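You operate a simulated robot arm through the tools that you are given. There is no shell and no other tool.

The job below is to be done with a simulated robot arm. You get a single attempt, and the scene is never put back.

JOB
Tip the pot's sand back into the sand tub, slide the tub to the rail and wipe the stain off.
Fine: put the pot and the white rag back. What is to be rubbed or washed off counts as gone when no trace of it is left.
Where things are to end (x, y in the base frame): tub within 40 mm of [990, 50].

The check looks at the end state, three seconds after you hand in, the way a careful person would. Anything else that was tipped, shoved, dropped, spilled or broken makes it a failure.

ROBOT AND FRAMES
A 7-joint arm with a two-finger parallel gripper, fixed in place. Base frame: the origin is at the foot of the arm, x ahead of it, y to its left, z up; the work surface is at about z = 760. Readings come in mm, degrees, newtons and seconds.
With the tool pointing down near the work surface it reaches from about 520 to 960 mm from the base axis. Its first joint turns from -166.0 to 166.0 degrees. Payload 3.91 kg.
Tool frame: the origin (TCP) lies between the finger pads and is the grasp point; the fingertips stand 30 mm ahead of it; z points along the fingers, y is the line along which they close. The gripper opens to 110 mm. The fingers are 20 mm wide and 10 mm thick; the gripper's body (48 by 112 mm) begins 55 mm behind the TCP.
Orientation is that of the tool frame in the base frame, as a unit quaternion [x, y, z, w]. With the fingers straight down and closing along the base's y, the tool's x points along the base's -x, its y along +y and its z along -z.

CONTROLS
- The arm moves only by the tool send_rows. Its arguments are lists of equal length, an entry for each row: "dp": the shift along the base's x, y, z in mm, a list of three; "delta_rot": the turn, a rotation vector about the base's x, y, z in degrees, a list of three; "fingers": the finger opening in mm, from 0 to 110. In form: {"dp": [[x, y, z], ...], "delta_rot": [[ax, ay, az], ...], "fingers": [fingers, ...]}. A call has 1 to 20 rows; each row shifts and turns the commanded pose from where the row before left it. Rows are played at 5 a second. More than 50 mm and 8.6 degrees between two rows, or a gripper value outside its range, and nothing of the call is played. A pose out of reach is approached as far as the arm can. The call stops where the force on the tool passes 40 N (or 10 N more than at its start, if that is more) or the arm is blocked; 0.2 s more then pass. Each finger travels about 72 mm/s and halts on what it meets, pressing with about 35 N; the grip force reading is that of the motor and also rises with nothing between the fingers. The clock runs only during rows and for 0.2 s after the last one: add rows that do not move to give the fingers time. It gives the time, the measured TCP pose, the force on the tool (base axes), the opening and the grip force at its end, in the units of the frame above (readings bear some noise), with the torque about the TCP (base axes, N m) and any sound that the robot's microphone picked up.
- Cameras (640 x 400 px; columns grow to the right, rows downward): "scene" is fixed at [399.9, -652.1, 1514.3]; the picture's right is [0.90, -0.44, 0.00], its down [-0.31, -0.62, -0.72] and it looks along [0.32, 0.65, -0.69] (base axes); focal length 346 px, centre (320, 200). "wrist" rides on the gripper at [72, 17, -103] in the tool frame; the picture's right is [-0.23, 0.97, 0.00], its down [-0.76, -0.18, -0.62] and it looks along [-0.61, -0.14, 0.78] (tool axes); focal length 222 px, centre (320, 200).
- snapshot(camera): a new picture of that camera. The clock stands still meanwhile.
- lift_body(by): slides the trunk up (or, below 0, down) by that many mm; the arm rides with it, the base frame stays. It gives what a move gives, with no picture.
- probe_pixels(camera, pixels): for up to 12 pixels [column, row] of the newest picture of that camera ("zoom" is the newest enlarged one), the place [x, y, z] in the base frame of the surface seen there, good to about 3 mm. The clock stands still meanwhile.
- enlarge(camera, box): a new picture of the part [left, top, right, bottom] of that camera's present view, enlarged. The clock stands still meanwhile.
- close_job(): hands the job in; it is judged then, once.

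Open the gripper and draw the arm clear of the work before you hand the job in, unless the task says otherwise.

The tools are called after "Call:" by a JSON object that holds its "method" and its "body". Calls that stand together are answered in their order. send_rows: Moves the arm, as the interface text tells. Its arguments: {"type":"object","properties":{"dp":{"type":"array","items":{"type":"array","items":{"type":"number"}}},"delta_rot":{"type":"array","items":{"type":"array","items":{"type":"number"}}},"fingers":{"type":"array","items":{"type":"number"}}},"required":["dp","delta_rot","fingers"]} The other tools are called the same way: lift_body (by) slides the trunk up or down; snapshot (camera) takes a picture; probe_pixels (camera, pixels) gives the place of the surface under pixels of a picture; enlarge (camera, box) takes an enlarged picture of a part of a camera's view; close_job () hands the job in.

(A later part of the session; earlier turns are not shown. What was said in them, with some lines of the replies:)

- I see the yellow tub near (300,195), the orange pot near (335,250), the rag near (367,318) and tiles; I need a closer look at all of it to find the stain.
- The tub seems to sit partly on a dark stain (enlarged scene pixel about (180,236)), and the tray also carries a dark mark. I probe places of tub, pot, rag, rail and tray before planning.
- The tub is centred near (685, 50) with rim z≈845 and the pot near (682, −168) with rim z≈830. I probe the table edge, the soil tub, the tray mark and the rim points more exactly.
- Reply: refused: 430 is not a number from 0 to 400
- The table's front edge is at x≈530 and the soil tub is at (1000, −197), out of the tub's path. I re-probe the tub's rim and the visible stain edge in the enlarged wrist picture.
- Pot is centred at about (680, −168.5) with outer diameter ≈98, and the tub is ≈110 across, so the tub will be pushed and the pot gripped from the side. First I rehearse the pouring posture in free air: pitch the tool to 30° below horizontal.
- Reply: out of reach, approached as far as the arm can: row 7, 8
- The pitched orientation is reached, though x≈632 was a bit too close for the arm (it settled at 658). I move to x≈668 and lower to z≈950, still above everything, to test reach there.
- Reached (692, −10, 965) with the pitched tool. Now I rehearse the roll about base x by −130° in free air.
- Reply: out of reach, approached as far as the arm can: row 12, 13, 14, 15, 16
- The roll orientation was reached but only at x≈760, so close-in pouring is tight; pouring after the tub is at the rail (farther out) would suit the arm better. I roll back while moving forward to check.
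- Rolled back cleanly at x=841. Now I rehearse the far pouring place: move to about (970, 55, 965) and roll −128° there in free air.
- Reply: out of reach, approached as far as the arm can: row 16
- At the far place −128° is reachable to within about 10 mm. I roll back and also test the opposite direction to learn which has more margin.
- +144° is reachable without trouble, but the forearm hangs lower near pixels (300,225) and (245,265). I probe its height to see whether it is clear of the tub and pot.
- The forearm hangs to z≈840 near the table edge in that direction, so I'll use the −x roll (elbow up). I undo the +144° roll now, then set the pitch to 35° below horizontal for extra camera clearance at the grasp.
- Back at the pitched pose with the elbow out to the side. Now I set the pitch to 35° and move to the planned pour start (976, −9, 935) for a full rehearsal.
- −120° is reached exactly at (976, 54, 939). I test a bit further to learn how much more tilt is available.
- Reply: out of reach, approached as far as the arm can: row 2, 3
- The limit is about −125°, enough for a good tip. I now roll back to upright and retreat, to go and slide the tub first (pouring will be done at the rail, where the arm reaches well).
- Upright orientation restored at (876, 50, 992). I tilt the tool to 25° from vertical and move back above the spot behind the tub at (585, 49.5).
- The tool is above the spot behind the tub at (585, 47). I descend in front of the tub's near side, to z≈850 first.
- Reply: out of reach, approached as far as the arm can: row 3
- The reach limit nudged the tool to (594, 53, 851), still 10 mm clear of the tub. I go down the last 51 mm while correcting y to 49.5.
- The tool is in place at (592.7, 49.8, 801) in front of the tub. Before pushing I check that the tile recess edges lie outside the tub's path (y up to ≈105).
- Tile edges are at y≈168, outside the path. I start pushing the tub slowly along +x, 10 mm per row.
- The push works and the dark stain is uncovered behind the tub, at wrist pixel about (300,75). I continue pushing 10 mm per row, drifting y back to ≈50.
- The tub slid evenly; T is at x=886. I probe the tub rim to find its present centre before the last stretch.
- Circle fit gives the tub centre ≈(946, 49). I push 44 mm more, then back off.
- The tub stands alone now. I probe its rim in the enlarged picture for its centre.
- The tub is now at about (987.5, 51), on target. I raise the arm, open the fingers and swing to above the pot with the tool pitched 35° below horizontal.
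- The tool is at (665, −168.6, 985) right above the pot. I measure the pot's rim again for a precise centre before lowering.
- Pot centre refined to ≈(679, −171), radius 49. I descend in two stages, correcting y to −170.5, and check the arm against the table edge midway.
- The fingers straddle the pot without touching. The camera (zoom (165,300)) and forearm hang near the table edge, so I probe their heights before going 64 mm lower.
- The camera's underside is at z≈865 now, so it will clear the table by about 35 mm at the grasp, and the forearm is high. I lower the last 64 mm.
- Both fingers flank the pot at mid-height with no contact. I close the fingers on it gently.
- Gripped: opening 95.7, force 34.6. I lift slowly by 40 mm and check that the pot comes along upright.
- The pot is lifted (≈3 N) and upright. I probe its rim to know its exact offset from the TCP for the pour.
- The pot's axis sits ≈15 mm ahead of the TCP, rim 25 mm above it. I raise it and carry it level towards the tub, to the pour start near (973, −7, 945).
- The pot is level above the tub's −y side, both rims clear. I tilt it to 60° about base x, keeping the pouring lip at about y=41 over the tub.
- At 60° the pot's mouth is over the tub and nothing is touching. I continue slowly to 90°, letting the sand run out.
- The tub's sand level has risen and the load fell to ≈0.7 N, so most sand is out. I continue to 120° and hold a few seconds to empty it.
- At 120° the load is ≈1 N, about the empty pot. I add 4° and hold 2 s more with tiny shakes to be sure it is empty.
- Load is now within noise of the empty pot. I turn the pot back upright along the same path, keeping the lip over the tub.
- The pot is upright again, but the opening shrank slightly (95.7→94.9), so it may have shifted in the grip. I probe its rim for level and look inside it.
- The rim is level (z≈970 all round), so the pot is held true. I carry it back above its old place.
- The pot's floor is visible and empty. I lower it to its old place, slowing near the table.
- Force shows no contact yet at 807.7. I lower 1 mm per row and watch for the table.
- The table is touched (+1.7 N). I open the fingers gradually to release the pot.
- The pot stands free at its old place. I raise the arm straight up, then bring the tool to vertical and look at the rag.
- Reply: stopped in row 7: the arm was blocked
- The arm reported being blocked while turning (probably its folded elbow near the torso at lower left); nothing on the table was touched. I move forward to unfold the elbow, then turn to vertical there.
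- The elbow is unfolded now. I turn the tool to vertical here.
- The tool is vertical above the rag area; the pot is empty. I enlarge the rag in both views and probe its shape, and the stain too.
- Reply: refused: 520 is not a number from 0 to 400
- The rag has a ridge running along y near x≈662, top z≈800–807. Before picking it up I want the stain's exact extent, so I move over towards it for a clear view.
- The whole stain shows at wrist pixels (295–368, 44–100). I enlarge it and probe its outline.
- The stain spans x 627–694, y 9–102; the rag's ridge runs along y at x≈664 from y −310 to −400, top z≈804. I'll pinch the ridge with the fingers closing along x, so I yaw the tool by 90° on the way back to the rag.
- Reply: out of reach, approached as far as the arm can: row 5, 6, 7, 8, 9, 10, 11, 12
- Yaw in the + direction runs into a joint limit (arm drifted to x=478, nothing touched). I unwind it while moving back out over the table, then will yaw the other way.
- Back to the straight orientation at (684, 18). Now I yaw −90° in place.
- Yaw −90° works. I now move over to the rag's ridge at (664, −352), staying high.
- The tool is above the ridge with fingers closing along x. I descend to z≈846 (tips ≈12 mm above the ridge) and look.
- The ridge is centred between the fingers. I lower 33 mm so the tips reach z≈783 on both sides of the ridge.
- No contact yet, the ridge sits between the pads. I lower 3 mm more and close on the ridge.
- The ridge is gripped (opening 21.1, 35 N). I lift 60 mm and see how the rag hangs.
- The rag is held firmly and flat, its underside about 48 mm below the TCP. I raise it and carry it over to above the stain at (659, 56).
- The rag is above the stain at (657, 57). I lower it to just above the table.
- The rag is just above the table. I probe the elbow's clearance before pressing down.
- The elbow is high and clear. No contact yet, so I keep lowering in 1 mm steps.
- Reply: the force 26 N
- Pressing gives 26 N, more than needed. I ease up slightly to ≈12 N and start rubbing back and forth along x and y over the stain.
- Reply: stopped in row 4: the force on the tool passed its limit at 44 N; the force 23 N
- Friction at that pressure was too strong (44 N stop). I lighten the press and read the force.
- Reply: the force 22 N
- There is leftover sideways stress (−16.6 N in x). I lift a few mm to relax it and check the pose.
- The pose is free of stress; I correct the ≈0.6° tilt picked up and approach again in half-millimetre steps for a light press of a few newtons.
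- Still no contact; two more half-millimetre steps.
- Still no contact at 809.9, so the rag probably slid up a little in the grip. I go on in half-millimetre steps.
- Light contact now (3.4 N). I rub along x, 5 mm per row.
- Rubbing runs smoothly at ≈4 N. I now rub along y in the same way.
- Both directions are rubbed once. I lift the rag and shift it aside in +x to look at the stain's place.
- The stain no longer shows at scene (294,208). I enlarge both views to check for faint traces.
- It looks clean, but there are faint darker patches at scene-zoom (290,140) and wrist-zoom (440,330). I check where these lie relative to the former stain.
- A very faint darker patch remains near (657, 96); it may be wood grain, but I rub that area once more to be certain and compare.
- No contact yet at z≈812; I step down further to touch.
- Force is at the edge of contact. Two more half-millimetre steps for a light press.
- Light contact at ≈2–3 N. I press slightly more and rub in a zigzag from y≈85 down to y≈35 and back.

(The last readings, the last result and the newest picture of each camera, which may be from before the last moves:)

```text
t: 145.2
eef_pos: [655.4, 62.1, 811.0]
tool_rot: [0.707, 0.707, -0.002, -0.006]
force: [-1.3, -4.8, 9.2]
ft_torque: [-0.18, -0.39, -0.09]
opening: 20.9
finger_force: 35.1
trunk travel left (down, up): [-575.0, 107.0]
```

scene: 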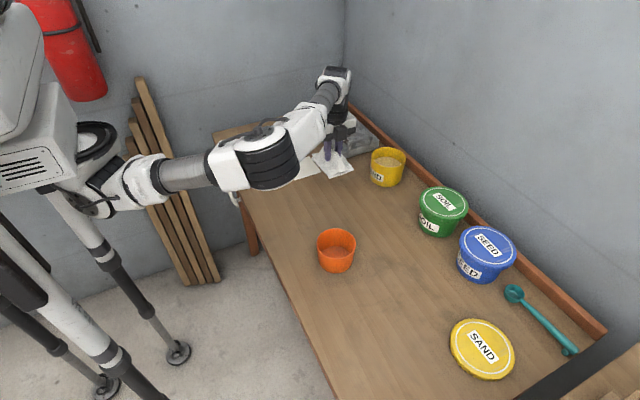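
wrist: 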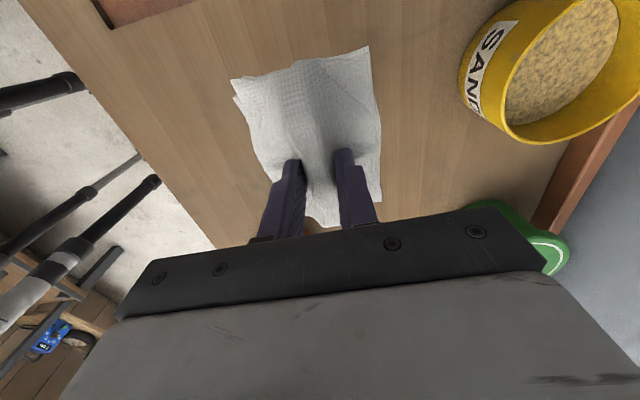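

The whole area has been rubbed twice. I lift the rag and carry it back towards its place, looking at the cleaned area when the arm is away.

Call:
{"method": "send_rows", "body": {"dp": [[0, 0, 5], [0, 0, 25], [0, 0, 35], [0, 0, 35], [0, -15, 25], [0, -30, 5], [0, -38, 0], [2, -38, 0], [2, -38, 0], [2, -38, 0], [2, -38, 0], [0, -38, 0], [0, -38, 0], [0, -38, 0], [0, -35, 0], [0, -20, 0], [0, -8.5, 0], [0, 0, 0]], "delta_rot": [[0, 0, 0], [0, 0, 0], [0, 0, 0], [0, 0, 0], [0, 0, 0], [0, 0, 0], [0, 0, 0], [0, 0, 0], [0, 0, 0], [0, 0, 0], [0, 0, 0], [0, 0, 0], [0, 0, 0], [0, 0, 0], [0, 0, 0], [0, 0, 0], [0, 0, 0], [0, 0, 0]], "fingers": [5, 5, 5, 5, 5, 5, 5, 5, 5, 5, 5, 5, 5, 5, 5, 5, 5, 5]}}

Call:
{"method": "snapshot", "body": {"camera": "scene"}}

Call:
{"method": "enlarge", "body": {"camera": "scene", "box": [262, 185, 326, 225]}}

Call:
{"method": "enlarge", "body": {"camera": "scene", "box": [230, 160, 390, 260]}}

```text
t: 148.9
eef_pos: [665.1, -349.5, 939.6]
tool_rot: [0.707, 0.707, -0.002, -0.005]
force: [0.1, 0.5, -0.8]
ft_torque: [0.02, 0.0, 0.0]
opening: 21.0
finger_force: 35.3
trunk travel left (down, up): [-575.0, 107.0]
```

```text
taken
```

scene: 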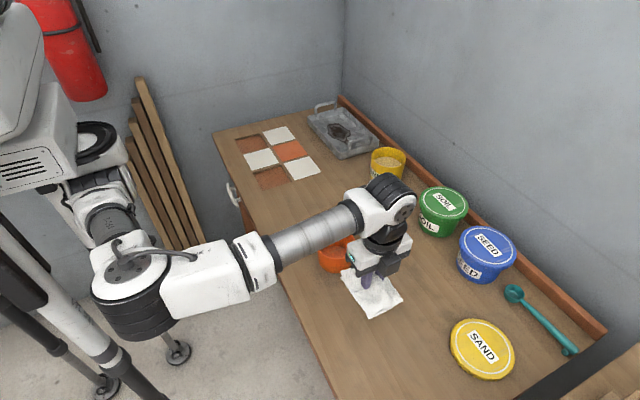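

```text
10.00 times, centred on (294, 205) of scene
```

zoom: 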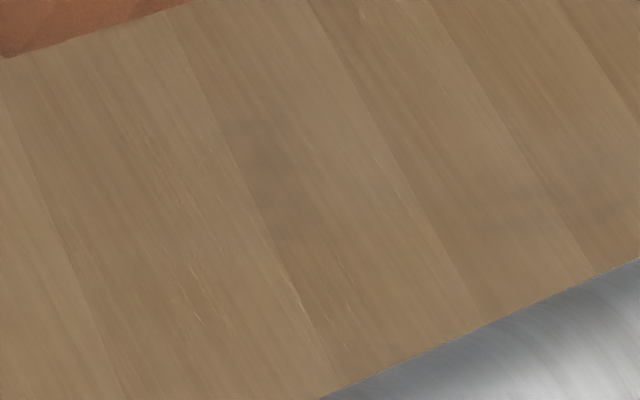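

```text
4.00 times, centred on (310, 210) of scene
```

zoom: 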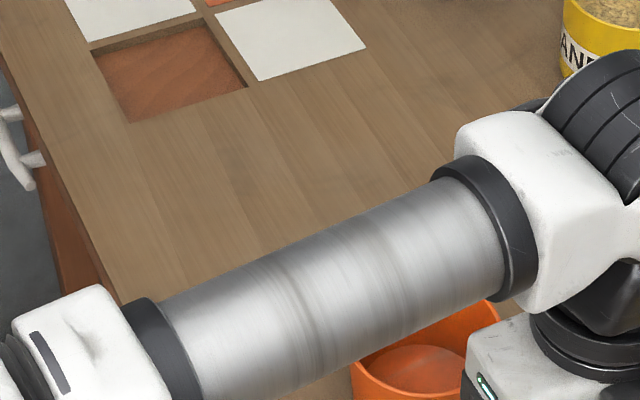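

The cleaned place shows plain wood. The rag is above its old place at (665, −349.5); I lower it.

Call:
{"method": "send_rows", "body": {"dp": [[-0.5, -0.5, -30], [-0.5, -0.5, -35], [0, 0, -30], [0, 0, -18], [0, 0, -8], [0, 0, -5], [0, 0, 0]], "delta_rot": [[0, 0, 0], [0, 0, 0], [0, 0, 0], [0, 0, 0], [0, 0, 0], [0, 0, 0], [0, 0, 0]], "fingers": [5, 5, 5, 5, 5, 5, 5]}}

Call:
{"method": "send_rows", "body": {"dp": [[0, 0, -1], [0, 0, -1], [0, 0, 0]], "delta_rot": [[0, 0, 0], [0, 0, 0], [0, 0, 0]], "fingers": [5, 5, 5]}}

```text
t: 150.6
eef_pos: [662.2, -349.9, 813.8]
tool_rot: [0.707, 0.707, -0.001, -0.006]
force: [-0.2, -0.4, -1.4]
ft_torque: [-0.01, -0.03, 0.0]
opening: 20.9
finger_force: 34.8
trunk travel left (down, up): [-575.0, 107.0]
```

```text
t: 151.3
eef_pos: [664.2, -350.1, 811.8]
tool_rot: [0.707, 0.707, -0.002, -0.006]
force: [-0.3, 0.5, -0.4]
ft_torque: [0.02, -0.01, 0.0]
opening: 20.8
finger_force: 35.2
trunk travel left (down, up): [-575.0, 107.0]
```

Not touching yet at z≈811.8; I step down further to set the rag on the table.

Call:
{"method": "send_rows", "body": {"dp": [[0, 0, -0.7], [0, 0, -0.7], [0, 0, 0]], "delta_rot": [[0, 0, 0], [0, 0, 0], [0, 0, 0]], "fingers": [5, 5, 5]}}

Call:
{"method": "send_rows", "body": {"dp": [[0, 0, -0.6], [0, 0, 0]], "delta_rot": [[0, 0, 0], [0, 0, 0]], "fingers": [5, 5]}}

```text
t: 152.2
eef_pos: [664.1, -349.8, 810.7]
tool_rot: [0.706, 0.708, -0.003, -0.006]
force: [0.1, -0.8, -0.8]
ft_torque: [-0.01, 0.02, 0.0]
opening: 21.0
finger_force: 35.1
trunk travel left (down, up): [-575.0, 107.0]
```

```text
t: 152.8
eef_pos: [664.4, -348.4, 810.9]
tool_rot: [0.707, 0.707, -0.002, -0.006]
force: [0.3, 0.1, -0.2]
ft_torque: [-0.01, 0.0, -0.01]
opening: 20.9
finger_force: 35.2
trunk travel left (down, up): [-575.0, 107.0]
```

Almost at the table; two more small steps.

Call:
{"method": "send_rows", "body": {"dp": [[0, 0, -0.6], [0, 0, 0]], "delta_rot": [[0, 0, 0], [0, 0, 0]], "fingers": [5, 5]}}

Call:
{"method": "send_rows", "body": {"dp": [[0, 0, -0.5], [0, 0, 0]], "delta_rot": [[0, 0, 0], [0, 0, 0]], "fingers": [5, 5]}}

```text
t: 153.3
eef_pos: [663.6, -349.3, 809.8]
tool_rot: [0.707, 0.707, -0.001, -0.006]
force: [-0.4, -2.4, 5.2]
ft_torque: [0.21, -0.25, -0.03]
opening: 21.3
finger_force: 35.1
trunk travel left (down, up): [-575.0, 107.0]
```

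```text
t: 153.9
eef_pos: [662.3, -349.8, 810.8]
tool_rot: [0.707, 0.707, -0.002, -0.006]
force: [-3.5, -1.4, 11.4]
ft_torque: [0.03, -0.29, -0.05]
opening: 20.7
finger_force: 34.6
trunk travel left (down, up): [-575.0, 107.0]
```

The rag is down on its place (contact 11 N). I ease off a bit and open the fingers slowly to 70.

Call:
{"method": "send_rows", "body": {"dp": [[0, 0, 0.8], [0, 0, 0], [0, 0, 0], [0, 0, 0], [0, 0, 0], [0, 0, 0], [0, 0, 0]], "delta_rot": [[0, 0, 0], [0, 0, 0], [0, 0, 0], [0, 0, 0], [0, 0, 0], [0, 0, 0], [0, 0, 0]], "fingers": [5, 20, 28, 40, 55, 70, 70]}}

Call:
{"method": "snapshot", "body": {"camera": "wrist"}}

Call:
{"method": "enlarge", "body": {"camera": "scene", "box": [310, 250, 438, 350]}}

```text
t: 155.6
eef_pos: [663.2, -350.4, 809.5]
tool_rot: [0.706, 0.708, -0.002, -0.005]
force: [-0.7, 0.9, 0.6]
ft_torque: [0.0, 0.03, 0.0]
opening: 69.7
finger_force: 0.1
trunk travel left (down, up): [-575.0, 107.0]
```

```text
taken
```

wrist: 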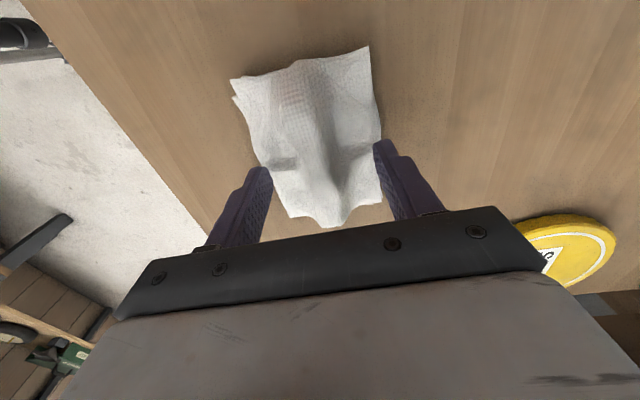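

```text
4.00 times, centred on (374, 300) of scene
```

zoom: 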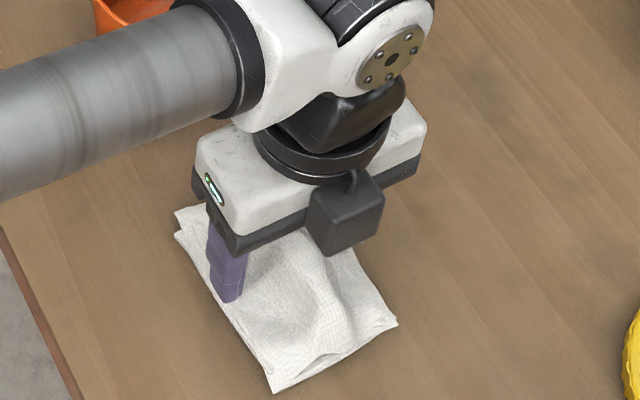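

The rag is released where it lay before. I raise the arm straight up and move over to look at the cleaned spot with the wrist camera.

Call:
{"method": "send_rows", "body": {"dp": [[0, 0, 15], [0, 0, 30], [0, 0, 40], [0, 0, 40], [0, 0, 40], [0, 20, 25], [2, 35, 0], [2, 40, 0], [2, 40, 0], [3, 40, 0], [3, 40, 0], [3, 40, 0], [3, 40, 0], [2, 40, 0], [0, 30, 0], [0, 0, 0]], "delta_rot": [[0, 0, 0], [0, 0, 0], [0, 0, 0], [0, 0, 0], [0, 0, 0], [0, 0, 0], [0, 0, 0], [0, 0, 0], [0, 0, 0], [0, 0, 0], [0, 0, 0], [0, 0, 0], [0, 0, 0], [0, 0, 0], [0, 0, 0], [0, 0, 0]], "fingers": [70, 70, 70, 70, 70, 70, 70, 70, 70, 70, 70, 70, 70, 70, 70, 70]}}

Call:
{"method": "snapshot", "body": {"camera": "wrist"}}

Call:
{"method": "snapshot", "body": {"camera": "scene"}}

```text
t: 158.9
eef_pos: [682.9, 15.9, 999.4]
tool_rot: [0.707, 0.708, -0.003, -0.005]
force: [0.1, -0.9, -0.3]
ft_torque: [0.01, -0.01, 0.01]
opening: 69.8
finger_force: 0.1
trunk travel left (down, up): [-575.0, 107.0]
```

```text
taken
```

wrist: 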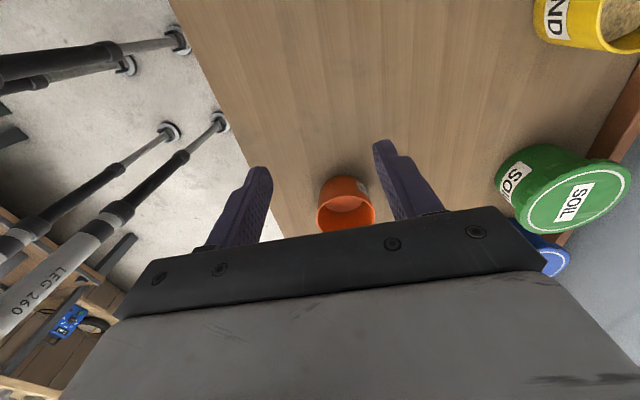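

```text
taken
```

scene: 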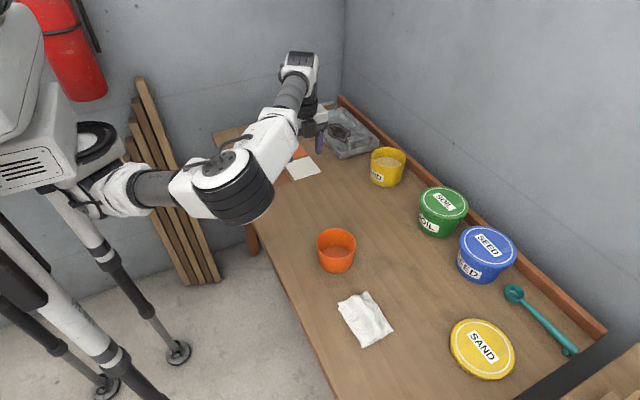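

The wrist view, which earlier showed the stain at (300,60), now shows bare wood there. I enlarge that region for traces.

Call:
{"method": "enlarge", "body": {"camera": "wrist", "box": [230, 0, 390, 120]}}

Call:
{"method": "enlarge", "body": {"camera": "wrist", "box": [260, 10, 340, 110]}}

Call:
{"method": "enlarge", "body": {"camera": "scene", "box": [310, 220, 438, 350]}}

```text
3.33 times, centred on (310, 60) of wrist
```

zoom: 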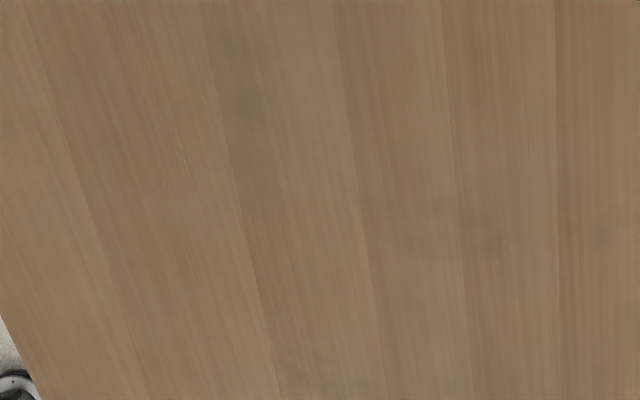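

```text
4.00 times, centred on (300, 60) of wrist
```

zoom: 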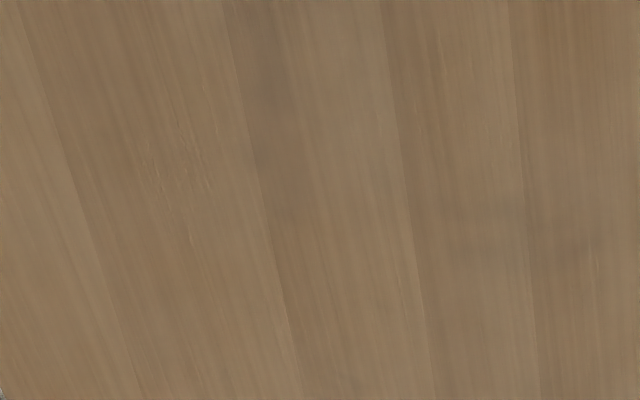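

```text
3.08 times, centred on (374, 285) of scene
```

zoom: 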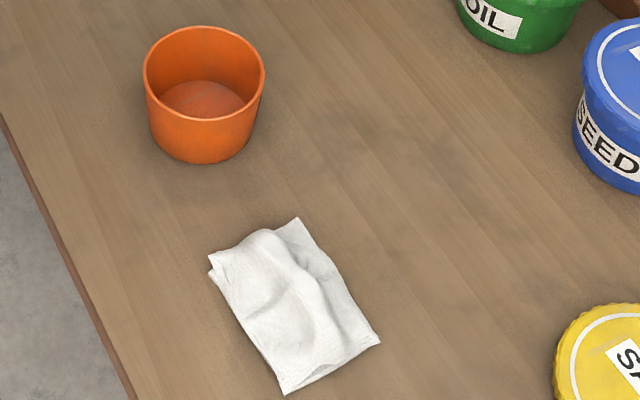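

The former stain area is plain wood, with only the same soft grain smudges found elsewhere on the table. I open the gripper, turn the tool back and draw the arm up and away.

Call:
{"method": "send_rows", "body": {"dp": [[0, -2, 10], [-5, -2, 12], [-10, -2, 12], [-10, -2, 12], [-10, -2, 12], [-15, -2, 12], [-15, -2, 12], [-15, -2, 12], [-15, -2, 12], [-15, -2, 12], [-15, -2, 12], [-8, 0, 12], [0, 0, 0]], "delta_rot": [[0, 0, 7.5], [0, 0, 7.5], [0, 0, 7.5], [0, 0, 7.5], [0, 0, 7.5], [0, 0, 7.5], [0, 0, 7.5], [0, 0, 7.5], [0, 0, 7.5], [0, 0, 7.5], [0, 0, 7.5], [0, 0, 7.5], [0, 0, 0]], "fingers": [80, 90, 100, 110, 110, 110, 110, 110, 110, 110, 110, 110, 110]}}

Call:
{"method": "snapshot", "body": {"camera": "scene"}}

Call:
{"method": "snapshot", "body": {"camera": "wrist"}}

```text
t: 161.8
eef_pos: [550.1, -8.4, 1141.9]
tool_rot: [-0.002, 1.0, -0.004, -0.003]
force: [-0.1, -0.5, 0.3]
ft_torque: [0.03, -0.01, 0.04]
opening: 109.9
finger_force: 0.0
trunk travel left (down, up): [-575.0, 107.0]
```

```text
taken
```

scene: 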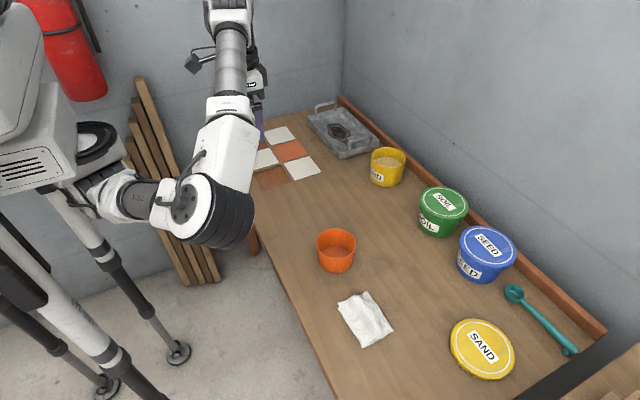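

```text
taken
```

wrist: 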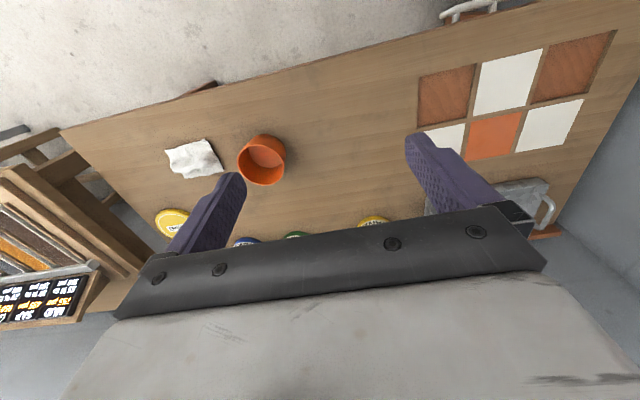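

The arm is back near its start pose with everything standing. I check closely: the tub's surroundings for spilled sand, the pot and rag positions, the cleaned spot, and the tray mark.

Call:
{"method": "enlarge", "body": {"camera": "scene", "box": [340, 120, 436, 195]}}

Call:
{"method": "enlarge", "body": {"camera": "wrist", "box": [300, 70, 428, 170]}}

Call:
{"method": "enlarge", "body": {"camera": "scene", "box": [300, 90, 396, 165]}}

Call:
{"method": "enlarge", "body": {"camera": "scene", "box": [240, 160, 400, 260]}}

Call:
{"method": "probe_pixels", "body": {"camera": "scene", "pixels": [[317, 240], [336, 229], [355, 238], [354, 245], [336, 258], [339, 303], [367, 292], [393, 329], [363, 347]]}}

```text
5.33 times, centred on (388, 158) of scene
```

zoom: 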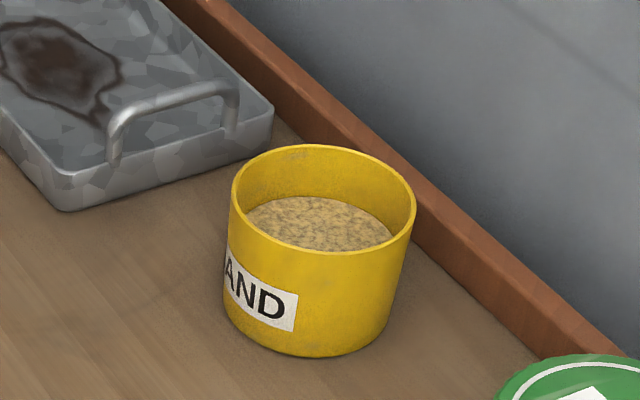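

```text
4.00 times, centred on (364, 120) of wrist
```

zoom: 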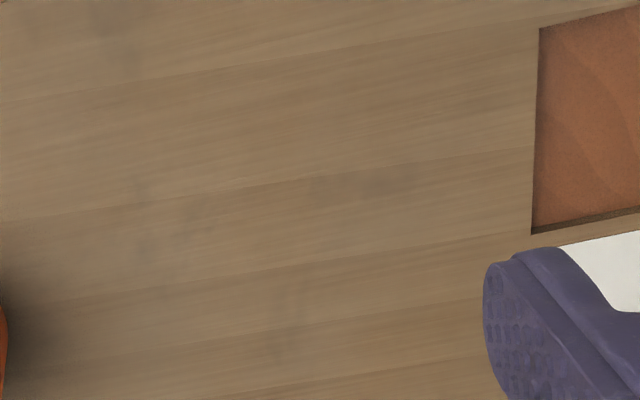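

```text
5.33 times, centred on (348, 128) of scene
```

zoom: 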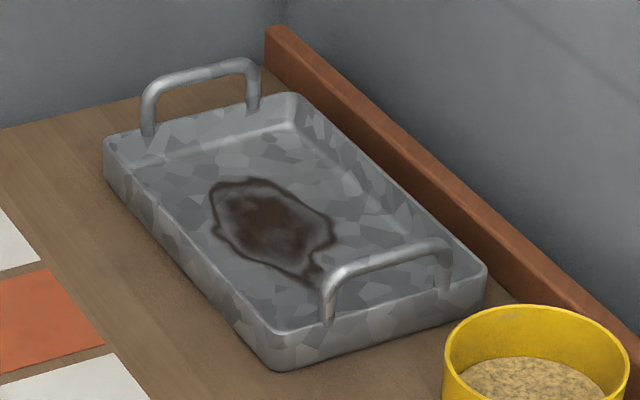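

```text
4.00 times, centred on (320, 210) of scene
```

zoom: 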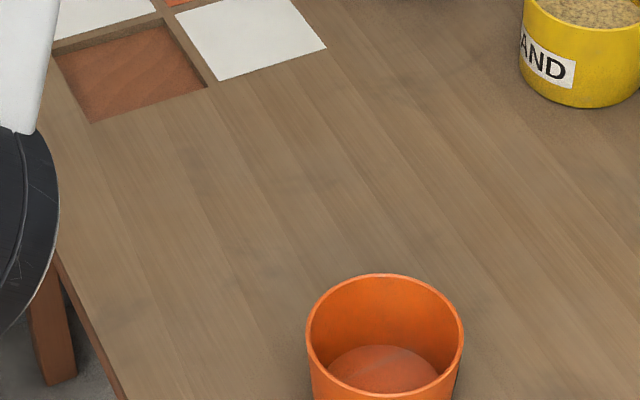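

```text
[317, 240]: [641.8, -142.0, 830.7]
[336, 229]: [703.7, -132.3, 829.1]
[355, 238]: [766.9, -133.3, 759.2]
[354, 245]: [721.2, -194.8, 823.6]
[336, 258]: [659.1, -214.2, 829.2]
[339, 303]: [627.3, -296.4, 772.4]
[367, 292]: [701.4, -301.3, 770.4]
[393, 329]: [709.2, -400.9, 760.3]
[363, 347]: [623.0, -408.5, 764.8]
```

Tub, pot and rag are in place with no spilled sand. A few faint smudges remain in the wood, so I probe where each one lies relative to the old stain (x 627–694, y 9–102).

Call:
{"method": "enlarge", "body": {"camera": "wrist", "box": [300, 80, 428, 160]}}

Call:
{"method": "probe_pixels", "body": {"camera": "zoom", "pixels": [[375, 175], [320, 180], [440, 170], [100, 190], [100, 260], [150, 220], [280, 300], [80, 10]]}}

Call:
{"method": "enlarge", "body": {"camera": "wrist", "box": [210, 60, 300, 130]}}

```text
5.00 times, centred on (364, 120) of wrist
```

zoom: 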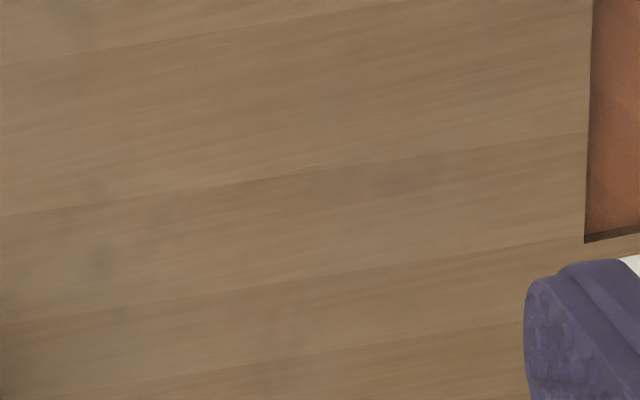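

```text
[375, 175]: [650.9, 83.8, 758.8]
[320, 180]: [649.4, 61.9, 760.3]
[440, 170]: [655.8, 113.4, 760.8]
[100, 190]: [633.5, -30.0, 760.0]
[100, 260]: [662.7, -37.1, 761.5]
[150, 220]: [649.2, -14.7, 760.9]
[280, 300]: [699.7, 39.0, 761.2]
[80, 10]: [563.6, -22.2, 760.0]
```

```text
5.71 times, centred on (255, 95) of wrist
```

zoom: 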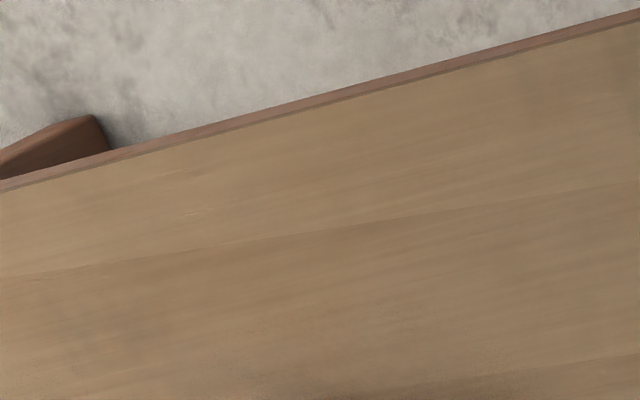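

The remaining faint smudges extend well outside the old stain (e.g. (655,113), (633,−30), (662,−37)) and did not change with the second rubbing, so they are wood grain; the stain itself is gone. Tub at ≈(988, 51), pot and rag back, gripper open and arm clear: I hand the job in.

Call:
{"method": "close_job", "body": {}}

```text
The job is handed in.
```

I've handed the job in: the pot's sand is back in the sand tub, the tub is at the rail, and the stain under it is wiped off.

| Item | End state |
|---|---|
| Pot | Empty and back within about 2 mm of where it stood |
| Tub | At about (988, 51); the target is (990, 50) within 40 mm |
| Stain | Rubbed twice with the white rag; I see no trace of it. The faint smudges left on the wood run past the stain's outline and did not change with the second rub, so I took them for grain. |
| White rag | Back within about 4 mm of its old place |

I slid the tub before pouring, because the arm could not tip the pot far enough at the tub's old place. I saw no spilled sand.

I took "the stain" to be the one the tub was standing on. There is also a dark mark in the metal tray by the rail. I left it alone because it is out of reach with the tool pointing down, and rubbing it could have shifted the tray.

The gripper is open and the arm is clear of the table.
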